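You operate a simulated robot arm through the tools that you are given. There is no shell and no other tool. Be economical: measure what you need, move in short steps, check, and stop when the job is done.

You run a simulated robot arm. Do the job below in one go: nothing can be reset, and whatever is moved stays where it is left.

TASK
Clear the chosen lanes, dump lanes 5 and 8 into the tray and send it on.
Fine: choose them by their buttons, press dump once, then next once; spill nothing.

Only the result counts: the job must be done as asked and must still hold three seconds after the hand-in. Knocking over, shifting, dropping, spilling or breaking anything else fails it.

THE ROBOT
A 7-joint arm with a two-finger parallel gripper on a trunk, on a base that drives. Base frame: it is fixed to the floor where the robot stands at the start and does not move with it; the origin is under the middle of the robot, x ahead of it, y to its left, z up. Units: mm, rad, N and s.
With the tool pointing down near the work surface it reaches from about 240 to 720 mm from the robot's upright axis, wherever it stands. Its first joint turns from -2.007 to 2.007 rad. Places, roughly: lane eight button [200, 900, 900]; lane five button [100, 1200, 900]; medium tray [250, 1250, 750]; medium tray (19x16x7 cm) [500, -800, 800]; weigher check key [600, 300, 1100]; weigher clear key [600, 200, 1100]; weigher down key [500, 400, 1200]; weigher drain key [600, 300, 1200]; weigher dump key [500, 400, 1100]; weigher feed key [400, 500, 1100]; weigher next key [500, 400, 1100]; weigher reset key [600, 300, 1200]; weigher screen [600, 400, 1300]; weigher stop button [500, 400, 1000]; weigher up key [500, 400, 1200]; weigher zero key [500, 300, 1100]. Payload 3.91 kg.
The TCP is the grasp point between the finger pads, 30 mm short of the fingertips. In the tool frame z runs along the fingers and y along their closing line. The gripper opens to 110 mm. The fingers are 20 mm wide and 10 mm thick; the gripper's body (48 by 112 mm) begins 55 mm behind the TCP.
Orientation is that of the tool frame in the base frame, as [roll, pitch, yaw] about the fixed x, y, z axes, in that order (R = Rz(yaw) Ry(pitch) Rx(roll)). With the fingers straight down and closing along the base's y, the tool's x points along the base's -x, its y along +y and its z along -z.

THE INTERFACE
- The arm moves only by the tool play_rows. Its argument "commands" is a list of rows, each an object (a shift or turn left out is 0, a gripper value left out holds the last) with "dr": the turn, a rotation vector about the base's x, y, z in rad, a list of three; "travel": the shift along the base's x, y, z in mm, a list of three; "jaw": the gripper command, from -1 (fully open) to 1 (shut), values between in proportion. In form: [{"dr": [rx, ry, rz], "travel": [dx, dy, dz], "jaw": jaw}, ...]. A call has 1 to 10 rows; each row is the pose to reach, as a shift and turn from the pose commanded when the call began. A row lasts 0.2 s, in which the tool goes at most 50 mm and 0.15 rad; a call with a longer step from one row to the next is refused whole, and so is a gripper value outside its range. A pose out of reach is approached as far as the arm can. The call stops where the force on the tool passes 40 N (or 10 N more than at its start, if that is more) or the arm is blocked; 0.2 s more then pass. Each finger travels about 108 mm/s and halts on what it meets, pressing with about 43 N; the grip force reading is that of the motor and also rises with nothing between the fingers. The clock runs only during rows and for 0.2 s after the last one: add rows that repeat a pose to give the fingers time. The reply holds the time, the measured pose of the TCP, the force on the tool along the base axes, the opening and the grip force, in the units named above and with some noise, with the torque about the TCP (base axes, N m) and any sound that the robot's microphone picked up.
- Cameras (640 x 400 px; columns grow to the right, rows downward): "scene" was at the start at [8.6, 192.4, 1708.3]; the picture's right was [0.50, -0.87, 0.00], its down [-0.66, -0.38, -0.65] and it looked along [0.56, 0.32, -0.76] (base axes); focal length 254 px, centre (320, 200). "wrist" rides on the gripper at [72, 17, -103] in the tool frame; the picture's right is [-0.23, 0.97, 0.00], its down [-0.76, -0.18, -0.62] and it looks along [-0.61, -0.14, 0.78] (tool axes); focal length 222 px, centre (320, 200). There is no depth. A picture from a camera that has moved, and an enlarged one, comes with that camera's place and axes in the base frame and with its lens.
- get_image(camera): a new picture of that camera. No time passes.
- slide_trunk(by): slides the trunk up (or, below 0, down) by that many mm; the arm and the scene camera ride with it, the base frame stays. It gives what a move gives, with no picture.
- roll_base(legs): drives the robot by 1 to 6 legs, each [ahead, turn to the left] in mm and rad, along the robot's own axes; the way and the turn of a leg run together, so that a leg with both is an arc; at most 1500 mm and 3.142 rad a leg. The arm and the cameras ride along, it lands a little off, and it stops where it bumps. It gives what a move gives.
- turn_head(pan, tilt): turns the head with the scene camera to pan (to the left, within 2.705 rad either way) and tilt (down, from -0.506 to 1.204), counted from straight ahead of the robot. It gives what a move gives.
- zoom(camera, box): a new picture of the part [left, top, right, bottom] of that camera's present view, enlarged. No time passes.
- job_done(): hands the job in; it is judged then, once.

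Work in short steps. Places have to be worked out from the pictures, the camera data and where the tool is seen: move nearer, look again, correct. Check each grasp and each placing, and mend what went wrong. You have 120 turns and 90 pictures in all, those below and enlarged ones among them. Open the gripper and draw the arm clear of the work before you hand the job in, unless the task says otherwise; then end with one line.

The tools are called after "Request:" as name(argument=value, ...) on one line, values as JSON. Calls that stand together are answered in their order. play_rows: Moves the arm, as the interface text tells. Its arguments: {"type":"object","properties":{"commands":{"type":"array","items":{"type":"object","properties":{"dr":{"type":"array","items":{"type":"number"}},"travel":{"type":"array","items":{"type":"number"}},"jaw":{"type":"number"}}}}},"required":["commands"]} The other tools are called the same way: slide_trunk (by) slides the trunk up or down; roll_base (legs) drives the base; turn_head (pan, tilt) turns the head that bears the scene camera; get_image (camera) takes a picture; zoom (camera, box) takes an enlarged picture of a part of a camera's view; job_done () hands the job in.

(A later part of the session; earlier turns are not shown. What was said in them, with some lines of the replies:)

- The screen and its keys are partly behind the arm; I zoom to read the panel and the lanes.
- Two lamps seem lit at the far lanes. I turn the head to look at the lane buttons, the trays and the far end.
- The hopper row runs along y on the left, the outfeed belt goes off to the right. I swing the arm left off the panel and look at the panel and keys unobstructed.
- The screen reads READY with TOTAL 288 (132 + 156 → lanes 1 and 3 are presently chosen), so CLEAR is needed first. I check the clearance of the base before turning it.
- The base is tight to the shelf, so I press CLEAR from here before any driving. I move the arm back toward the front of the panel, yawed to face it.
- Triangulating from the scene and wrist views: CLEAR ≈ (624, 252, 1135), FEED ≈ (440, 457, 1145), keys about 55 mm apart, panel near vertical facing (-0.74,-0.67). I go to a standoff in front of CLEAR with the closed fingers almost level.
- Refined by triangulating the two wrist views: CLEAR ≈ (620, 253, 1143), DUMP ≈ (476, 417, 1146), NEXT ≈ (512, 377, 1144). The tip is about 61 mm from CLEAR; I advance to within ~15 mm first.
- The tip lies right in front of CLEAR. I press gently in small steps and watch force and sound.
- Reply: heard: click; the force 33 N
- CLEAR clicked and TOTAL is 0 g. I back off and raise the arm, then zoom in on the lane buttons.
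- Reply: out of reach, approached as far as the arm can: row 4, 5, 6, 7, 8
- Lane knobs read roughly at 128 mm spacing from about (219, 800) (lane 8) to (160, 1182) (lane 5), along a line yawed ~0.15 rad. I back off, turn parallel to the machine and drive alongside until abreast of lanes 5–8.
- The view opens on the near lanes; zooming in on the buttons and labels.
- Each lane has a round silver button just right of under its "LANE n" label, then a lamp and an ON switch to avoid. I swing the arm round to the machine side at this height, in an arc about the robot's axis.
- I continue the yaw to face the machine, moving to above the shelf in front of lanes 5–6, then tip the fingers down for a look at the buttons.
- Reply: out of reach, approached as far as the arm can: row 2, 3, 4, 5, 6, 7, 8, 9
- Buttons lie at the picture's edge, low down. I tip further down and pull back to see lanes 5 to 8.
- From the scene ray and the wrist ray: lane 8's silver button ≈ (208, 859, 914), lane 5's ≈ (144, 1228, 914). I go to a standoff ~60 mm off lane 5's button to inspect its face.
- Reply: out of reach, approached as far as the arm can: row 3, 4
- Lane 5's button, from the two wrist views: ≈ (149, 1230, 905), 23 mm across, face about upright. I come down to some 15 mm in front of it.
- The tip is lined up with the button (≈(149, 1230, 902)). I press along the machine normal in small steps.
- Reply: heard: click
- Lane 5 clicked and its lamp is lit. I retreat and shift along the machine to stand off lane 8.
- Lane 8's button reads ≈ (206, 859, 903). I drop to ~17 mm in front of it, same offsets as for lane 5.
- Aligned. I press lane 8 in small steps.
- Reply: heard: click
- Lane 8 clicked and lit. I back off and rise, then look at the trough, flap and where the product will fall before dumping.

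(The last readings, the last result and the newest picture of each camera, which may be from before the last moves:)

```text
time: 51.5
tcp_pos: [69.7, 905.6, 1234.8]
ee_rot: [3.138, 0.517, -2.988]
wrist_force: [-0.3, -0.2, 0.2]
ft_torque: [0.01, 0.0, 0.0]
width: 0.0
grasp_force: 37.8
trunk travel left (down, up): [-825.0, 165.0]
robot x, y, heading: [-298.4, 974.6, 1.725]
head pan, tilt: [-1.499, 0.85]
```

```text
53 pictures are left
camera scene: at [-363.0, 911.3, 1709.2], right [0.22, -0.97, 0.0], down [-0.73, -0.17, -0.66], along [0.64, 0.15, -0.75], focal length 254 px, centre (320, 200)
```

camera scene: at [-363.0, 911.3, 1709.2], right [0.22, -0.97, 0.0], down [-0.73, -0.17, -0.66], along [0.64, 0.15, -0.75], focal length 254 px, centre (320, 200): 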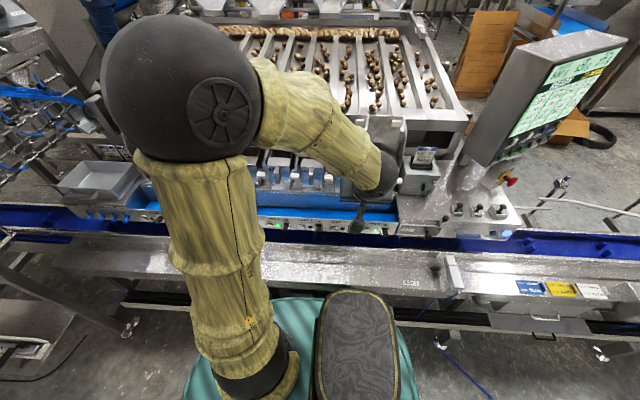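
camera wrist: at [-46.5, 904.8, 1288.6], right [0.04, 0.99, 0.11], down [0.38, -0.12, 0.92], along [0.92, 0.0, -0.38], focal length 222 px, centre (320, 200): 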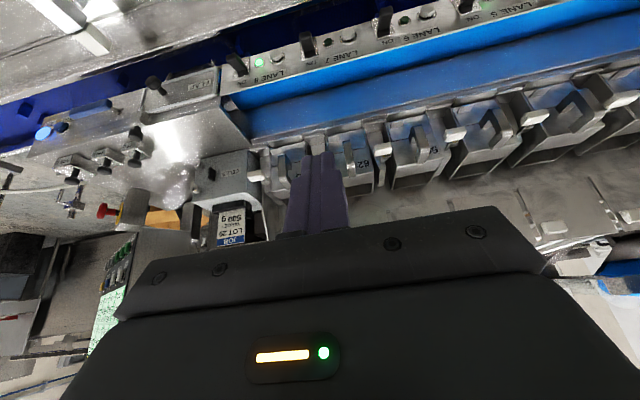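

To be sure where the product lands, I tip the wrist down to look into the blue trough and under it.

Request:
play_rows(commands=[{"travel": [10, 30, 10], "dr": [-0.02, 0.128, 0]}, {"travel": [20, 60, 20], "dr": [-0.04, 0.257, 0]}, {"travel": [30, 95, 30], "dr": [-0.059, 0.385, 0]}, {"travel": [40, 130, 40], "dr": [-0.079, 0.513, 0]}])

Request:
get_image(camera="wrist")

```text
time: 52.5
tcp_pos: [110.0, 1038.1, 1276.5]
ee_rot: [-3.141, -0.011, -2.989]
wrist_force: [-0.2, 0.7, -0.1]
ft_torque: [-0.05, 0.01, 0.0]
width: 0.0
grasp_force: 37.2
trunk travel left (down, up): [-825.0, 165.0]
robot x, y, heading: [-300.8, 974.2, 1.727]
head pan, tilt: [-1.499, 0.85]
```

```text
52 pictures are left
camera wrist: at [36.0, 1043.5, 1379.5], right [0.08, 1.0, 0.0], down [0.78, -0.06, 0.62], along [0.61, -0.05, -0.79], focal length 222 px, centre (320, 200)
```

wrist: 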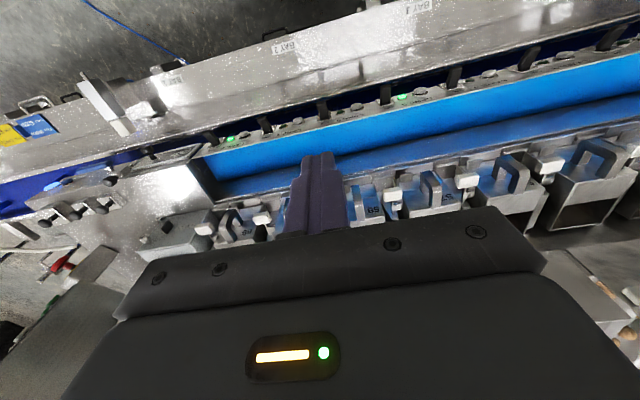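

The trough looks empty and closed-bottomed. One low look under it from in front of the shelf, to see whether a tray stands below.

Request:
play_rows(commands=[{"travel": [-40, 10, -10], "dr": [0.015, -0.099, 0]}, {"travel": [-80, 20, -30], "dr": [0.03, -0.198, 0]}, {"travel": [-115, 30, -60], "dr": [0.046, -0.296, 0]}, {"travel": [-115, 45, -105], "dr": [0.061, -0.395, 0]}, {"travel": [-115, 60, -150], "dr": [0.076, -0.494, 0]}, {"travel": [-115, 75, -195], "dr": [0.091, -0.593, 0]}, {"travel": [-115, 90, -240], "dr": [0.106, -0.691, 0]}, {"travel": [-115, 100, -285], "dr": [0.122, -0.79, 0]}, {"travel": [-115, 110, -330], "dr": [0.137, -0.889, 0]}, {"travel": [-115, 110, -375], "dr": [0.137, -0.889, 0]}])

Request:
get_image(camera="wrist")

```text
time: 54.7
tcp_pos: [-0.8, 1150.6, 889.8]
ee_rot: [3.141, 0.892, -2.987]
wrist_force: [0.2, -1.3, 0.8]
ft_torque: [-0.01, -0.01, 0.01]
width: 0.0
grasp_force: 37.7
out of reach, approached as far as the arm can: row 4, 5, 6, 7, 8, 9, 10
trunk travel left (down, up): [-825.0, 165.0]
robot x, y, heading: [-297.6, 975.7, 1.723]
head pan, tilt: [-1.499, 0.85]
```

```text
51 pictures are left
camera wrist: at [-126.5, 1146.5, 897.5], right [-0.01, 0.98, 0.18], down [0.02, -0.18, 0.98], along [1.0, 0.01, -0.02], focal length 222 px, centre (320, 200)
```

wrist: 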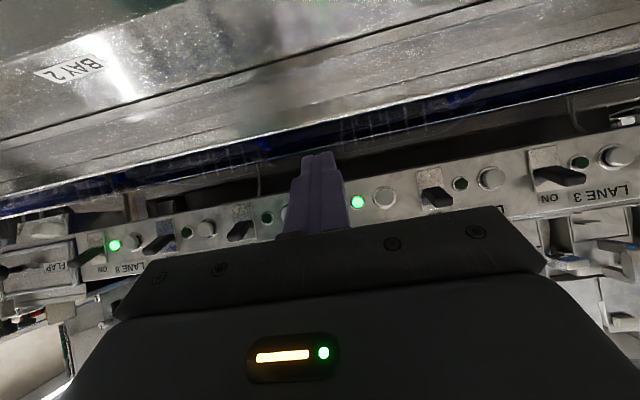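

Nothing stands below the trough — it itself is the collecting tray, empty. I raise the arm and drive back along the machine to come abreast of the panel.

Request:
play_rows(commands=[{"travel": [0, 0, 45]}, {"travel": [0, 0, 90]}, {"travel": [0, 0, 135]}, {"travel": [0, 0, 180]}, {"travel": [0, 0, 225]}, {"travel": [0, 0, 270]}, {"travel": [0, 0, 300]}])

Request:
roll_base(legs=[[-780, 0]])

Request:
turn_head(pan=-1.1, tilt=0.7)

Request:
get_image(camera="scene")

Request:
get_image(camera="wrist")

```text
time: 56.3
tcp_pos: [68.4, 1188.0, 1230.7]
ee_rot: [3.139, 0.894, -2.988]
wrist_force: [-0.5, -0.8, 1.2]
ft_torque: [0.01, 0.0, 0.07]
width: 0.1
grasp_force: 38.0
out of reach, approached as far as the arm can: row 1, 2, 3, 4, 5, 6, 7
trunk travel left (down, up): [-825.0, 165.0]
robot x, y, heading: [-299.3, 977.5, 1.727]
head pan, tilt: [-1.499, 0.85]
```

```text
time: 60.5
tcp_pos: [193.9, 420.2, 1228.8]
ee_rot: [3.14, 0.891, -2.98]
wrist_force: [-0.3, -0.6, -0.4]
ft_torque: [0.0, -0.02, 0.02]
width: 0.0
grasp_force: 37.5
trunk travel left (down, up): [-825.0, 165.0]
robot x, y, heading: [-173.4, 206.8, 1.735]
head pan, tilt: [-1.499, 0.85]
```

```text
time: 61.4
tcp_pos: [194.1, 419.9, 1229.3]
ee_rot: [3.14, 0.891, -2.982]
wrist_force: [-0.4, 0.7, -0.1]
ft_torque: [-0.02, 0.01, -0.01]
width: 0.0
grasp_force: 38.4
trunk travel left (down, up): [-825.0, 165.0]
robot x, y, heading: [-171.4, 206.5, 1.738]
head pan, tilt: [-1.1, 0.7]
```

```text
50 pictures are left
camera scene: at [-246.5, 170.7, 1721.5], right [0.59, -0.81, 0.0], down [-0.52, -0.38, -0.76], along [0.62, 0.45, -0.64], focal length 254 px, centre (320, 200)
```

scene: 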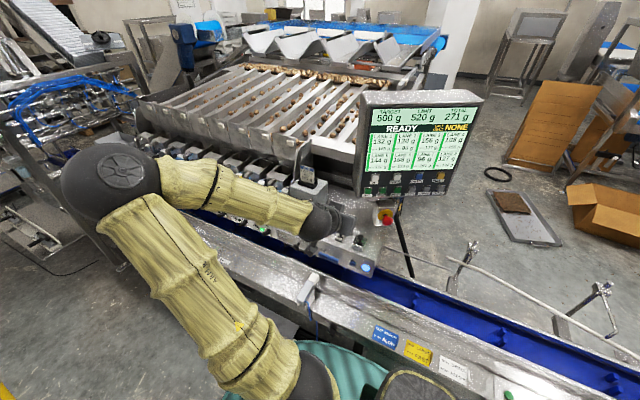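

```text
49 pictures are left
camera wrist: at [66.4, 416.2, 1236.5], right [-0.02, 0.98, 0.18], down [0.02, -0.18, 0.98], along [1.0, 0.02, -0.02], focal length 222 px, centre (320, 200)
```

wrist: 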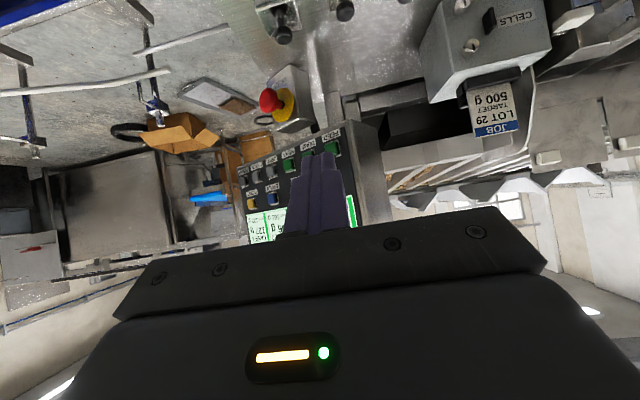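

Screen: TOTAL 271 g (144 + 127), READY — lanes 5 and 8 are chosen. I bring the hand round to a standoff 60 mm before DUMP; the stop button (~(461,372,1050)) lies well below the fingers.

Request:
play_rows(commands=[{"travel": [40, -16, -10], "dr": [0, 0, 0.145]}, {"travel": [80, -32, -20], "dr": [0, 0, 0.29]}, {"travel": [120, -48, -30], "dr": [0, 0, 0.435]}, {"travel": [155, -65, -40], "dr": [0, 0, 0.58]}])

Request:
play_rows(commands=[{"travel": [15, 0, -12], "dr": [0.092, -0.101, 0]}, {"travel": [35, 0, -24], "dr": [0.184, -0.202, 0]}, {"travel": [57, 0, -36], "dr": [0.276, -0.303, 0]}, {"travel": [57, 0, -36], "dr": [0.276, -0.303, 0]}])

Request:
get_image(camera="wrist")

Request:
get_image(camera="scene")

```text
time: 62.4
tcp_pos: [348.7, 355.4, 1190.7]
ee_rot: [3.137, 0.894, -2.399]
wrist_force: [0.0, -0.3, 0.8]
ft_torque: [0.02, 0.02, 0.0]
width: 0.0
grasp_force: 37.3
trunk travel left (down, up): [-825.0, 165.0]
robot x, y, heading: [-172.4, 205.7, 1.73]
head pan, tilt: [-1.1, 0.7]
```

```text
time: 63.4
tcp_pos: [404.3, 355.9, 1153.1]
ee_rot: [-3.136, 1.304, -2.395]
wrist_force: [-0.4, -0.3, -0.8]
ft_torque: [0.06, -0.03, 0.0]
width: 0.0
grasp_force: 37.5
trunk travel left (down, up): [-825.0, 165.0]
robot x, y, heading: [-176.2, 201.5, 1.731]
head pan, tilt: [-1.1, 0.7]
```

```text
48 pictures are left
camera wrist: at [305.5, 287.3, 1109.7], right [-0.61, 0.76, 0.22], down [-0.18, -0.4, 0.9], along [0.77, 0.51, 0.38], focal length 222 px, centre (320, 200)
```

wrist: 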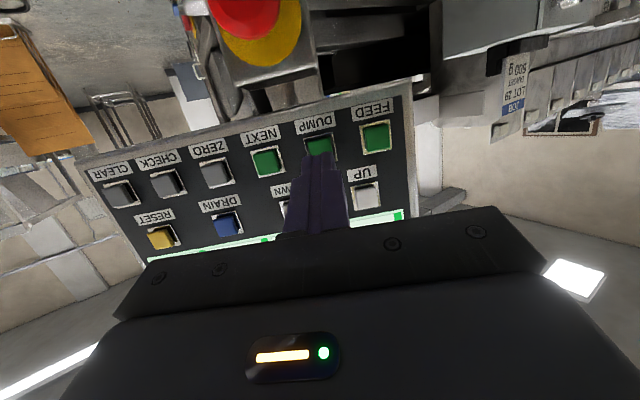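

```text
47 pictures are left
camera scene: at [-247.6, 171.2, 1721.5], right [0.59, -0.81, 0.0], down [-0.52, -0.38, -0.77], along [0.62, 0.45, -0.64], focal length 254 px, centre (320, 200)
```

scene: 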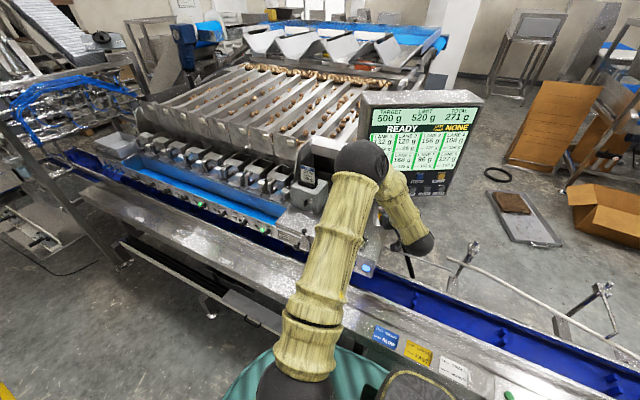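

DUMP's key (≈(479, 414, 1145)) sits nearly straight ahead of the tip, about 5 mm to the NEXT side. I advance 40 mm with that correction and check.

Request:
play_rows(commands=[{"travel": [17, 11, 0]}, {"travel": [33, 23, 0]}, {"travel": [33, 23, 0]}])

Request:
zoom(camera="wrist", box=[200, 60, 440, 210])

```text
time: 64.2
tcp_pos: [437.7, 377.4, 1152.4]
ee_rot: [-3.14, 1.3, -2.401]
wrist_force: [-0.2, 0.0, 0.1]
ft_torque: [-0.02, -0.03, 0.02]
width: 0.0
grasp_force: 37.5
trunk travel left (down, up): [-825.0, 165.0]
robot x, y, heading: [-176.4, 202.1, 1.732]
head pan, tilt: [-1.1, 0.7]
```

```text
2.67 times, centred on (320, 135) of wrist
camera zoom: at [339.4, 310.4, 1109.3], right [-0.61, 0.76, 0.22], down [-0.17, -0.4, 0.9], along [0.77, 0.51, 0.38], focal length 592 px, centre (320, 373)
```

zoom: 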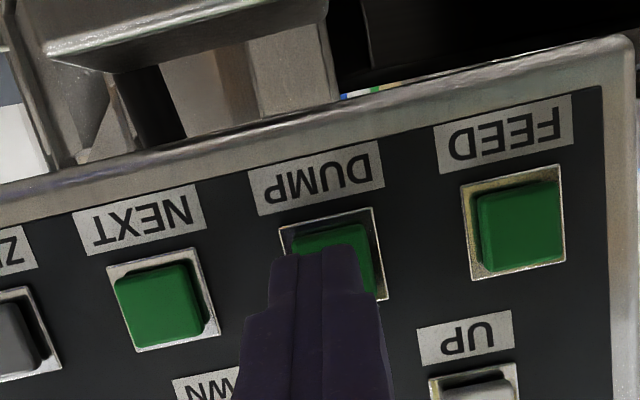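

The key sits ~4 mm to the FEED side and slightly above the tip's line. I correct that and press DUMP once in small steps.

Request:
play_rows(commands=[{"travel": [2, 7, 3]}, {"travel": [5, 9.7, 3]}, {"travel": [8, 12.4, 3]}, {"travel": [11, 15.1, 3]}, {"travel": [13, 17, 3]}])

Request:
zoom(camera="scene", box=[340, 80, 500, 210])

```text
time: 65.4
tcp_pos: [451.1, 394.3, 1155.6]
ee_rot: [-3.139, 1.303, -2.397]
wrist_force: [-1.3, -0.6, -0.5]
ft_torque: [0.0, -0.01, 0.01]
width: 0.2
grasp_force: 37.8
trunk travel left (down, up): [-825.0, 165.0]
robot x, y, heading: [-176.8, 204.6, 1.727]
head pan, tilt: [-1.1, 0.7]
heard: click
```

```text
3.08 times, centred on (420, 145) of scene
camera zoom: at [-246.6, 170.5, 1721.5], right [0.59, -0.81, 0.0], down [-0.52, -0.38, -0.77], along [0.62, 0.45, -0.64], focal length 781 px, centre (12, 369)
```

zoom: 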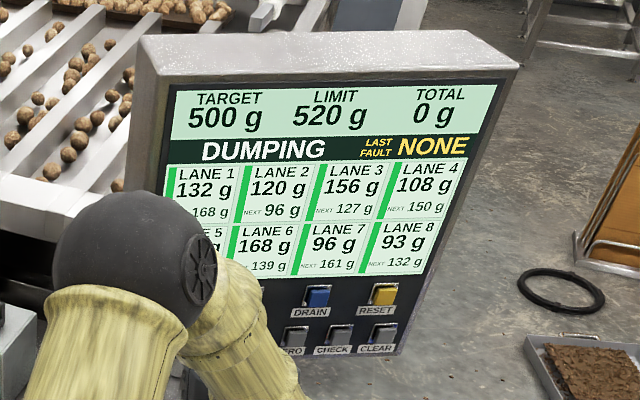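

DUMP clicked; screen shows DUMPING and LANE 8 falling. I back off and wait for it to finish, checking the lanes.

Request:
play_rows(commands=[{"travel": [-15, -13, 0]}, {"travel": [-30, -27, 0]}, {"travel": [-30, -27, 0]}, {"travel": [-30, -27, 0]}, {"travel": [-30, -27, 0]}, {"travel": [-30, -27, 0]}, {"travel": [-30, -27, 0]}, {"travel": [-30, -27, 0]}, {"travel": [-30, -27, 0]}, {"travel": [-30, -27, 0]}])

Request:
get_image(camera="scene")

Request:
zoom(camera="scene", box=[340, 80, 500, 210])

```text
time: 67.6
tcp_pos: [419.7, 368.2, 1155.2]
ee_rot: [-3.138, 1.301, -2.398]
wrist_force: [0.3, -0.4, -0.2]
ft_torque: [0.0, 0.02, -0.01]
width: 0.1
grasp_force: 37.7
trunk travel left (down, up): [-825.0, 165.0]
robot x, y, heading: [-177.0, 204.5, 1.732]
head pan, tilt: [-1.1, 0.7]
```

```text
44 pictures are left
camera scene: at [-246.4, 170.8, 1721.5], right [0.59, -0.81, 0.0], down [-0.52, -0.38, -0.76], along [0.62, 0.45, -0.64], focal length 254 px, centre (320, 200)
```

scene: 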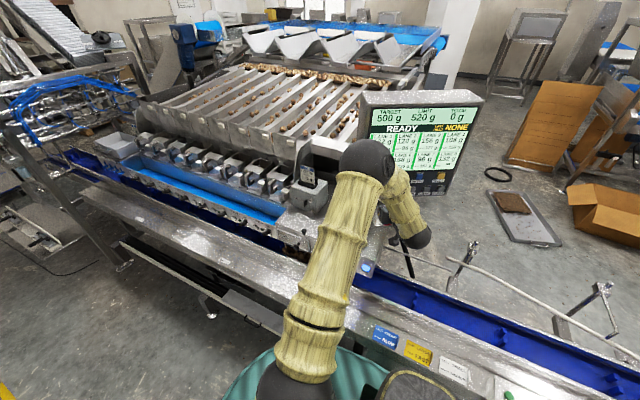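

```text
3.08 times, centred on (420, 145) of scene
camera zoom: at [-246.4, 170.8, 1721.5], right [0.59, -0.81, 0.0], down [-0.52, -0.38, -0.76], along [0.62, 0.45, -0.64], focal length 781 px, centre (12, 369)
```

zoom: 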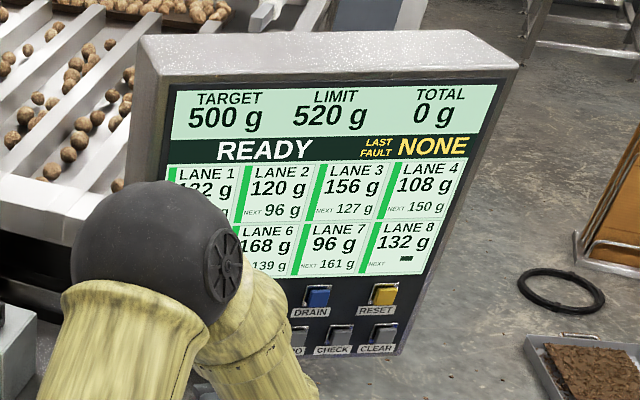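

Dump has finished, READY. I look at where the product landed, near the trough's end, before sending it on.

Request:
zoom(camera="scene", box=[180, 160, 340, 260])

```text
4.00 times, centred on (260, 210) of scene
camera zoom: at [-246.4, 170.8, 1721.5], right [0.59, -0.81, 0.0], down [-0.52, -0.38, -0.76], along [0.62, 0.45, -0.64], focal length 1015 px, centre (560, 160)
```

zoom: 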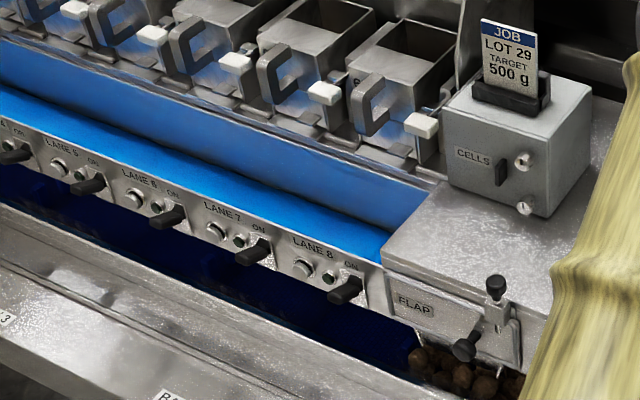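

The product sits in the pocket of the lower belt under the flap. Now I shift 54 mm along the row to stand before NEXT.

Request:
play_rows(commands=[{"travel": [18, -20, 0]}, {"travel": [36.5, -40, -1]}, {"travel": [42, -36, -1]}, {"travel": [47, -31, -1]}, {"travel": [47, -31, -1]}])

Request:
zoom(camera="wrist", box=[200, 60, 440, 210])

```text
time: 68.8
tcp_pos: [468.2, 337.4, 1154.1]
ee_rot: [-3.14, 1.301, -2.399]
wrist_force: [0.0, -0.7, -0.4]
ft_torque: [-0.04, 0.02, 0.0]
width: 0.2
grasp_force: 37.8
trunk travel left (down, up): [-825.0, 165.0]
robot x, y, heading: [-174.1, 204.0, 1.732]
head pan, tilt: [-1.1, 0.7]
```

```text
2.67 times, centred on (320, 135) of wrist
camera zoom: at [369.6, 268.9, 1111.3], right [-0.61, 0.76, 0.22], down [-0.17, -0.4, 0.9], along [0.77, 0.51, 0.38], focal length 592 px, centre (320, 373)
```

zoom: 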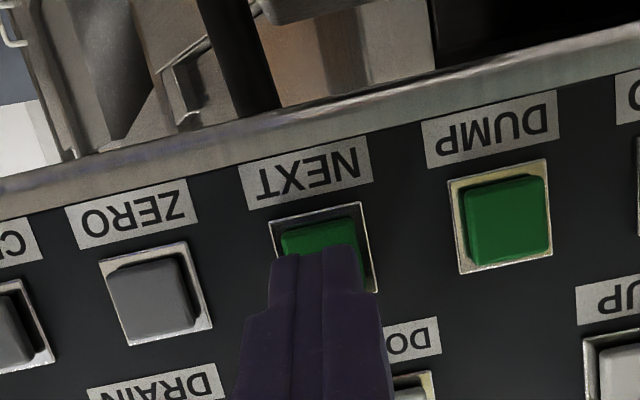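

Aligned with NEXT. I press it once, in small steps up to just beyond DUMP's click depth.

Request:
play_rows(commands=[{"travel": [8, 7, 1]}, {"travel": [12, 10.7, 1]}, {"travel": [15, 13.4, 1]}, {"travel": [18, 16, 1]}, {"travel": [20.5, 18.3, 1]}])

Request:
zoom(camera="scene", box=[340, 80, 500, 210])

```text
time: 70.0
tcp_pos: [488.0, 354.8, 1156.1]
ee_rot: [-3.141, 1.302, -2.399]
wrist_force: [-9.6, -3.7, -1.2]
ft_torque: [-0.04, 0.02, 0.04]
width: 0.0
grasp_force: 37.9
trunk travel left (down, up): [-825.0, 165.0]
robot x, y, heading: [-176.2, 203.1, 1.734]
head pan, tilt: [-1.1, 0.7]
heard: click
```

```text
3.08 times, centred on (420, 145) of scene
camera zoom: at [-247.8, 170.0, 1721.4], right [0.59, -0.81, 0.0], down [-0.52, -0.38, -0.77], along [0.62, 0.45, -0.64], focal length 781 px, centre (12, 369)
```

zoom: 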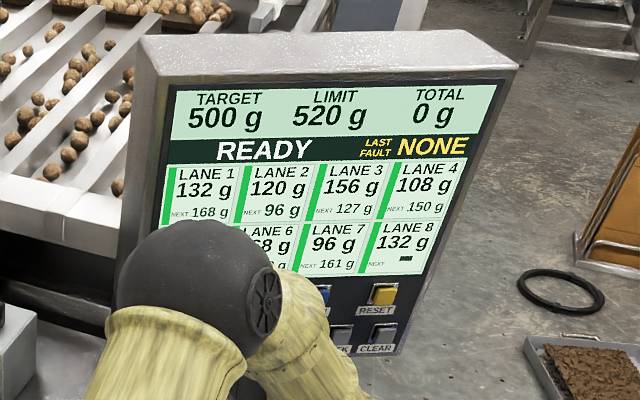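

NEXT clicked. I back away from the panel, raise the arm, open the gripper, and check the belt.

Request:
play_rows(commands=[{"travel": [-22, -20, 0]}, {"travel": [-55, -50, 0]}, {"travel": [-88, -80, 0]}, {"travel": [-115, -90, 30]}, {"travel": [-150, -90, 60], "jaw": 0}, {"travel": [-180, -90, 90], "jaw": -1}, {"travel": [-180, -90, 120], "jaw": -1}, {"travel": [-180, -90, 120]}, {"travel": [-180, -90, 120]}])

Request:
get_image(camera="scene")

Request:
zoom(camera="scene", box=[340, 80, 500, 210])

```text
time: 72.0
tcp_pos: [307.6, 264.6, 1276.5]
ee_rot: [-3.14, 1.302, -2.396]
wrist_force: [-0.1, 0.2, -0.3]
ft_torque: [0.0, -0.01, -0.01]
width: 110.0
grasp_force: 0.1
trunk travel left (down, up): [-825.0, 165.0]
robot x, y, heading: [-177.0, 203.9, 1.735]
head pan, tilt: [-1.1, 0.7]
```

```text
39 pictures are left
camera scene: at [-246.6, 170.7, 1721.5], right [0.59, -0.81, 0.0], down [-0.52, -0.38, -0.76], along [0.62, 0.45, -0.64], focal length 254 px, centre (320, 200)
```

scene: 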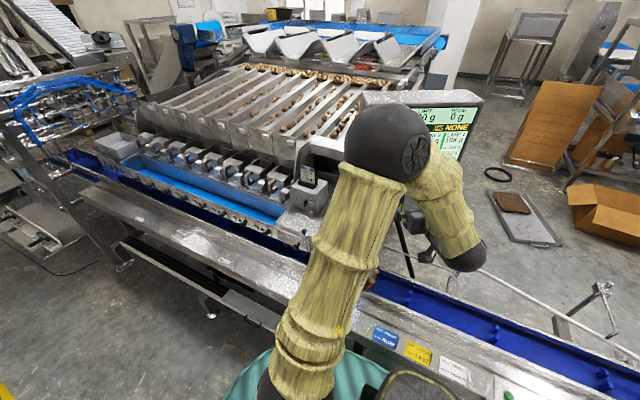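

```text
3.08 times, centred on (420, 145) of scene
camera zoom: at [-246.6, 170.7, 1721.5], right [0.59, -0.81, 0.0], down [-0.52, -0.38, -0.76], along [0.62, 0.45, -0.64], focal length 781 px, centre (12, 369)
```

zoom: 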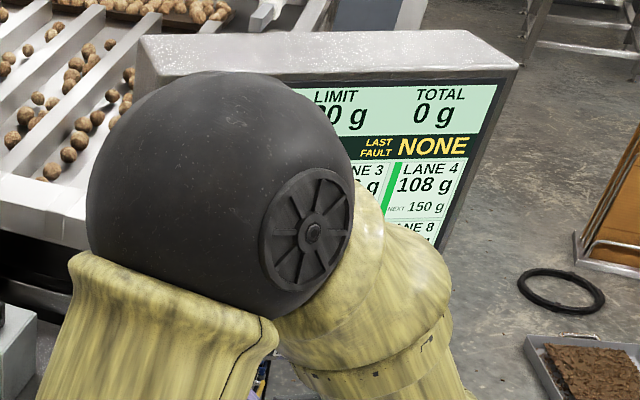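

The batch has moved along the belt. I pull the arm further back and take a last look from the head.

Request:
play_rows(commands=[{"travel": [-35, 20, 10]}, {"travel": [-70, 45, 20]}, {"travel": [-105, 70, 30]}, {"travel": [-130, 100, 40]}, {"travel": [-150, 130, 50]}])

Request:
turn_head(pan=-1.6, tilt=0.7)

Request:
get_image(camera="scene")

Request:
get_image(camera="wrist")

```text
time: 73.2
tcp_pos: [187.8, 391.5, 1349.7]
ee_rot: [-3.138, 1.304, -2.397]
wrist_force: [-0.5, -0.6, -0.2]
ft_torque: [0.02, -0.02, 0.01]
width: 109.9
grasp_force: 0.0
out of reach, approached as far as the arm can: row 3, 4, 5
trunk travel left (down, up): [-825.0, 165.0]
robot x, y, heading: [-170.5, 202.9, 1.733]
head pan, tilt: [-1.1, 0.7]
```

```text
time: 74.1
tcp_pos: [190.4, 392.1, 1349.1]
ee_rot: [-3.141, 1.302, -2.398]
wrist_force: [0.0, -0.3, 0.4]
ft_torque: [0.02, 0.01, 0.0]
width: 109.9
grasp_force: 0.0
trunk travel left (down, up): [-825.0, 165.0]
robot x, y, heading: [-174.2, 202.9, 1.734]
head pan, tilt: [-1.6, 0.7]
```

```text
37 pictures are left
camera scene: at [-230.7, 131.8, 1721.5], right [0.13, -0.99, 0.0], down [-0.64, -0.09, -0.76], along [0.76, 0.1, -0.64], focal length 254 px, centre (320, 200)
```

scene: 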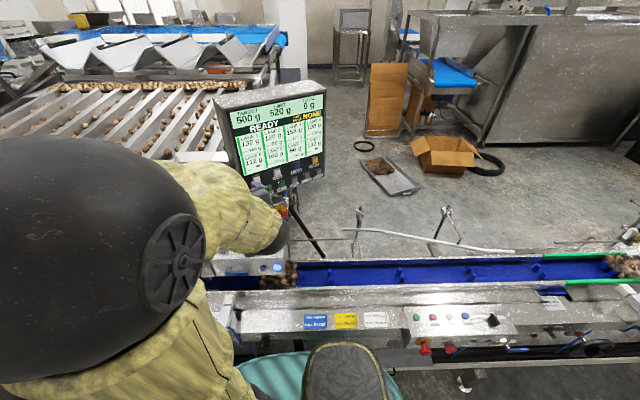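

```text
36 pictures are left
camera wrist: at [91.8, 323.0, 1306.5], right [-0.61, 0.76, 0.22], down [-0.17, -0.4, 0.9], along [0.77, 0.51, 0.38], focal length 222 px, centre (320, 200)
```

wrist: 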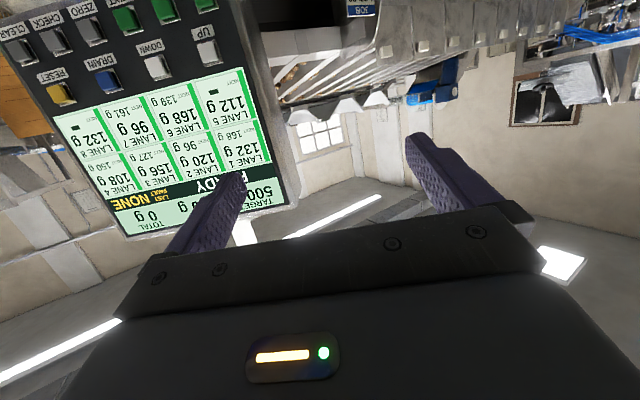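

The batch of lanes 5 and 8 has moved on one belt pocket, both lanes show their refilled weights, there is no fault and nothing is spilled. The gripper is open and the arm is clear, so I hand in.

Request:
job_done()

```text
The job is handed in.
```

I cleared the previous lane choice and chose lanes 5 and 8 by their buttons. I then dumped them once (271 g) and sent the batch on with one press of NEXT. Afterwards the screen showed READY with no fault, and I saw nothing spilled.
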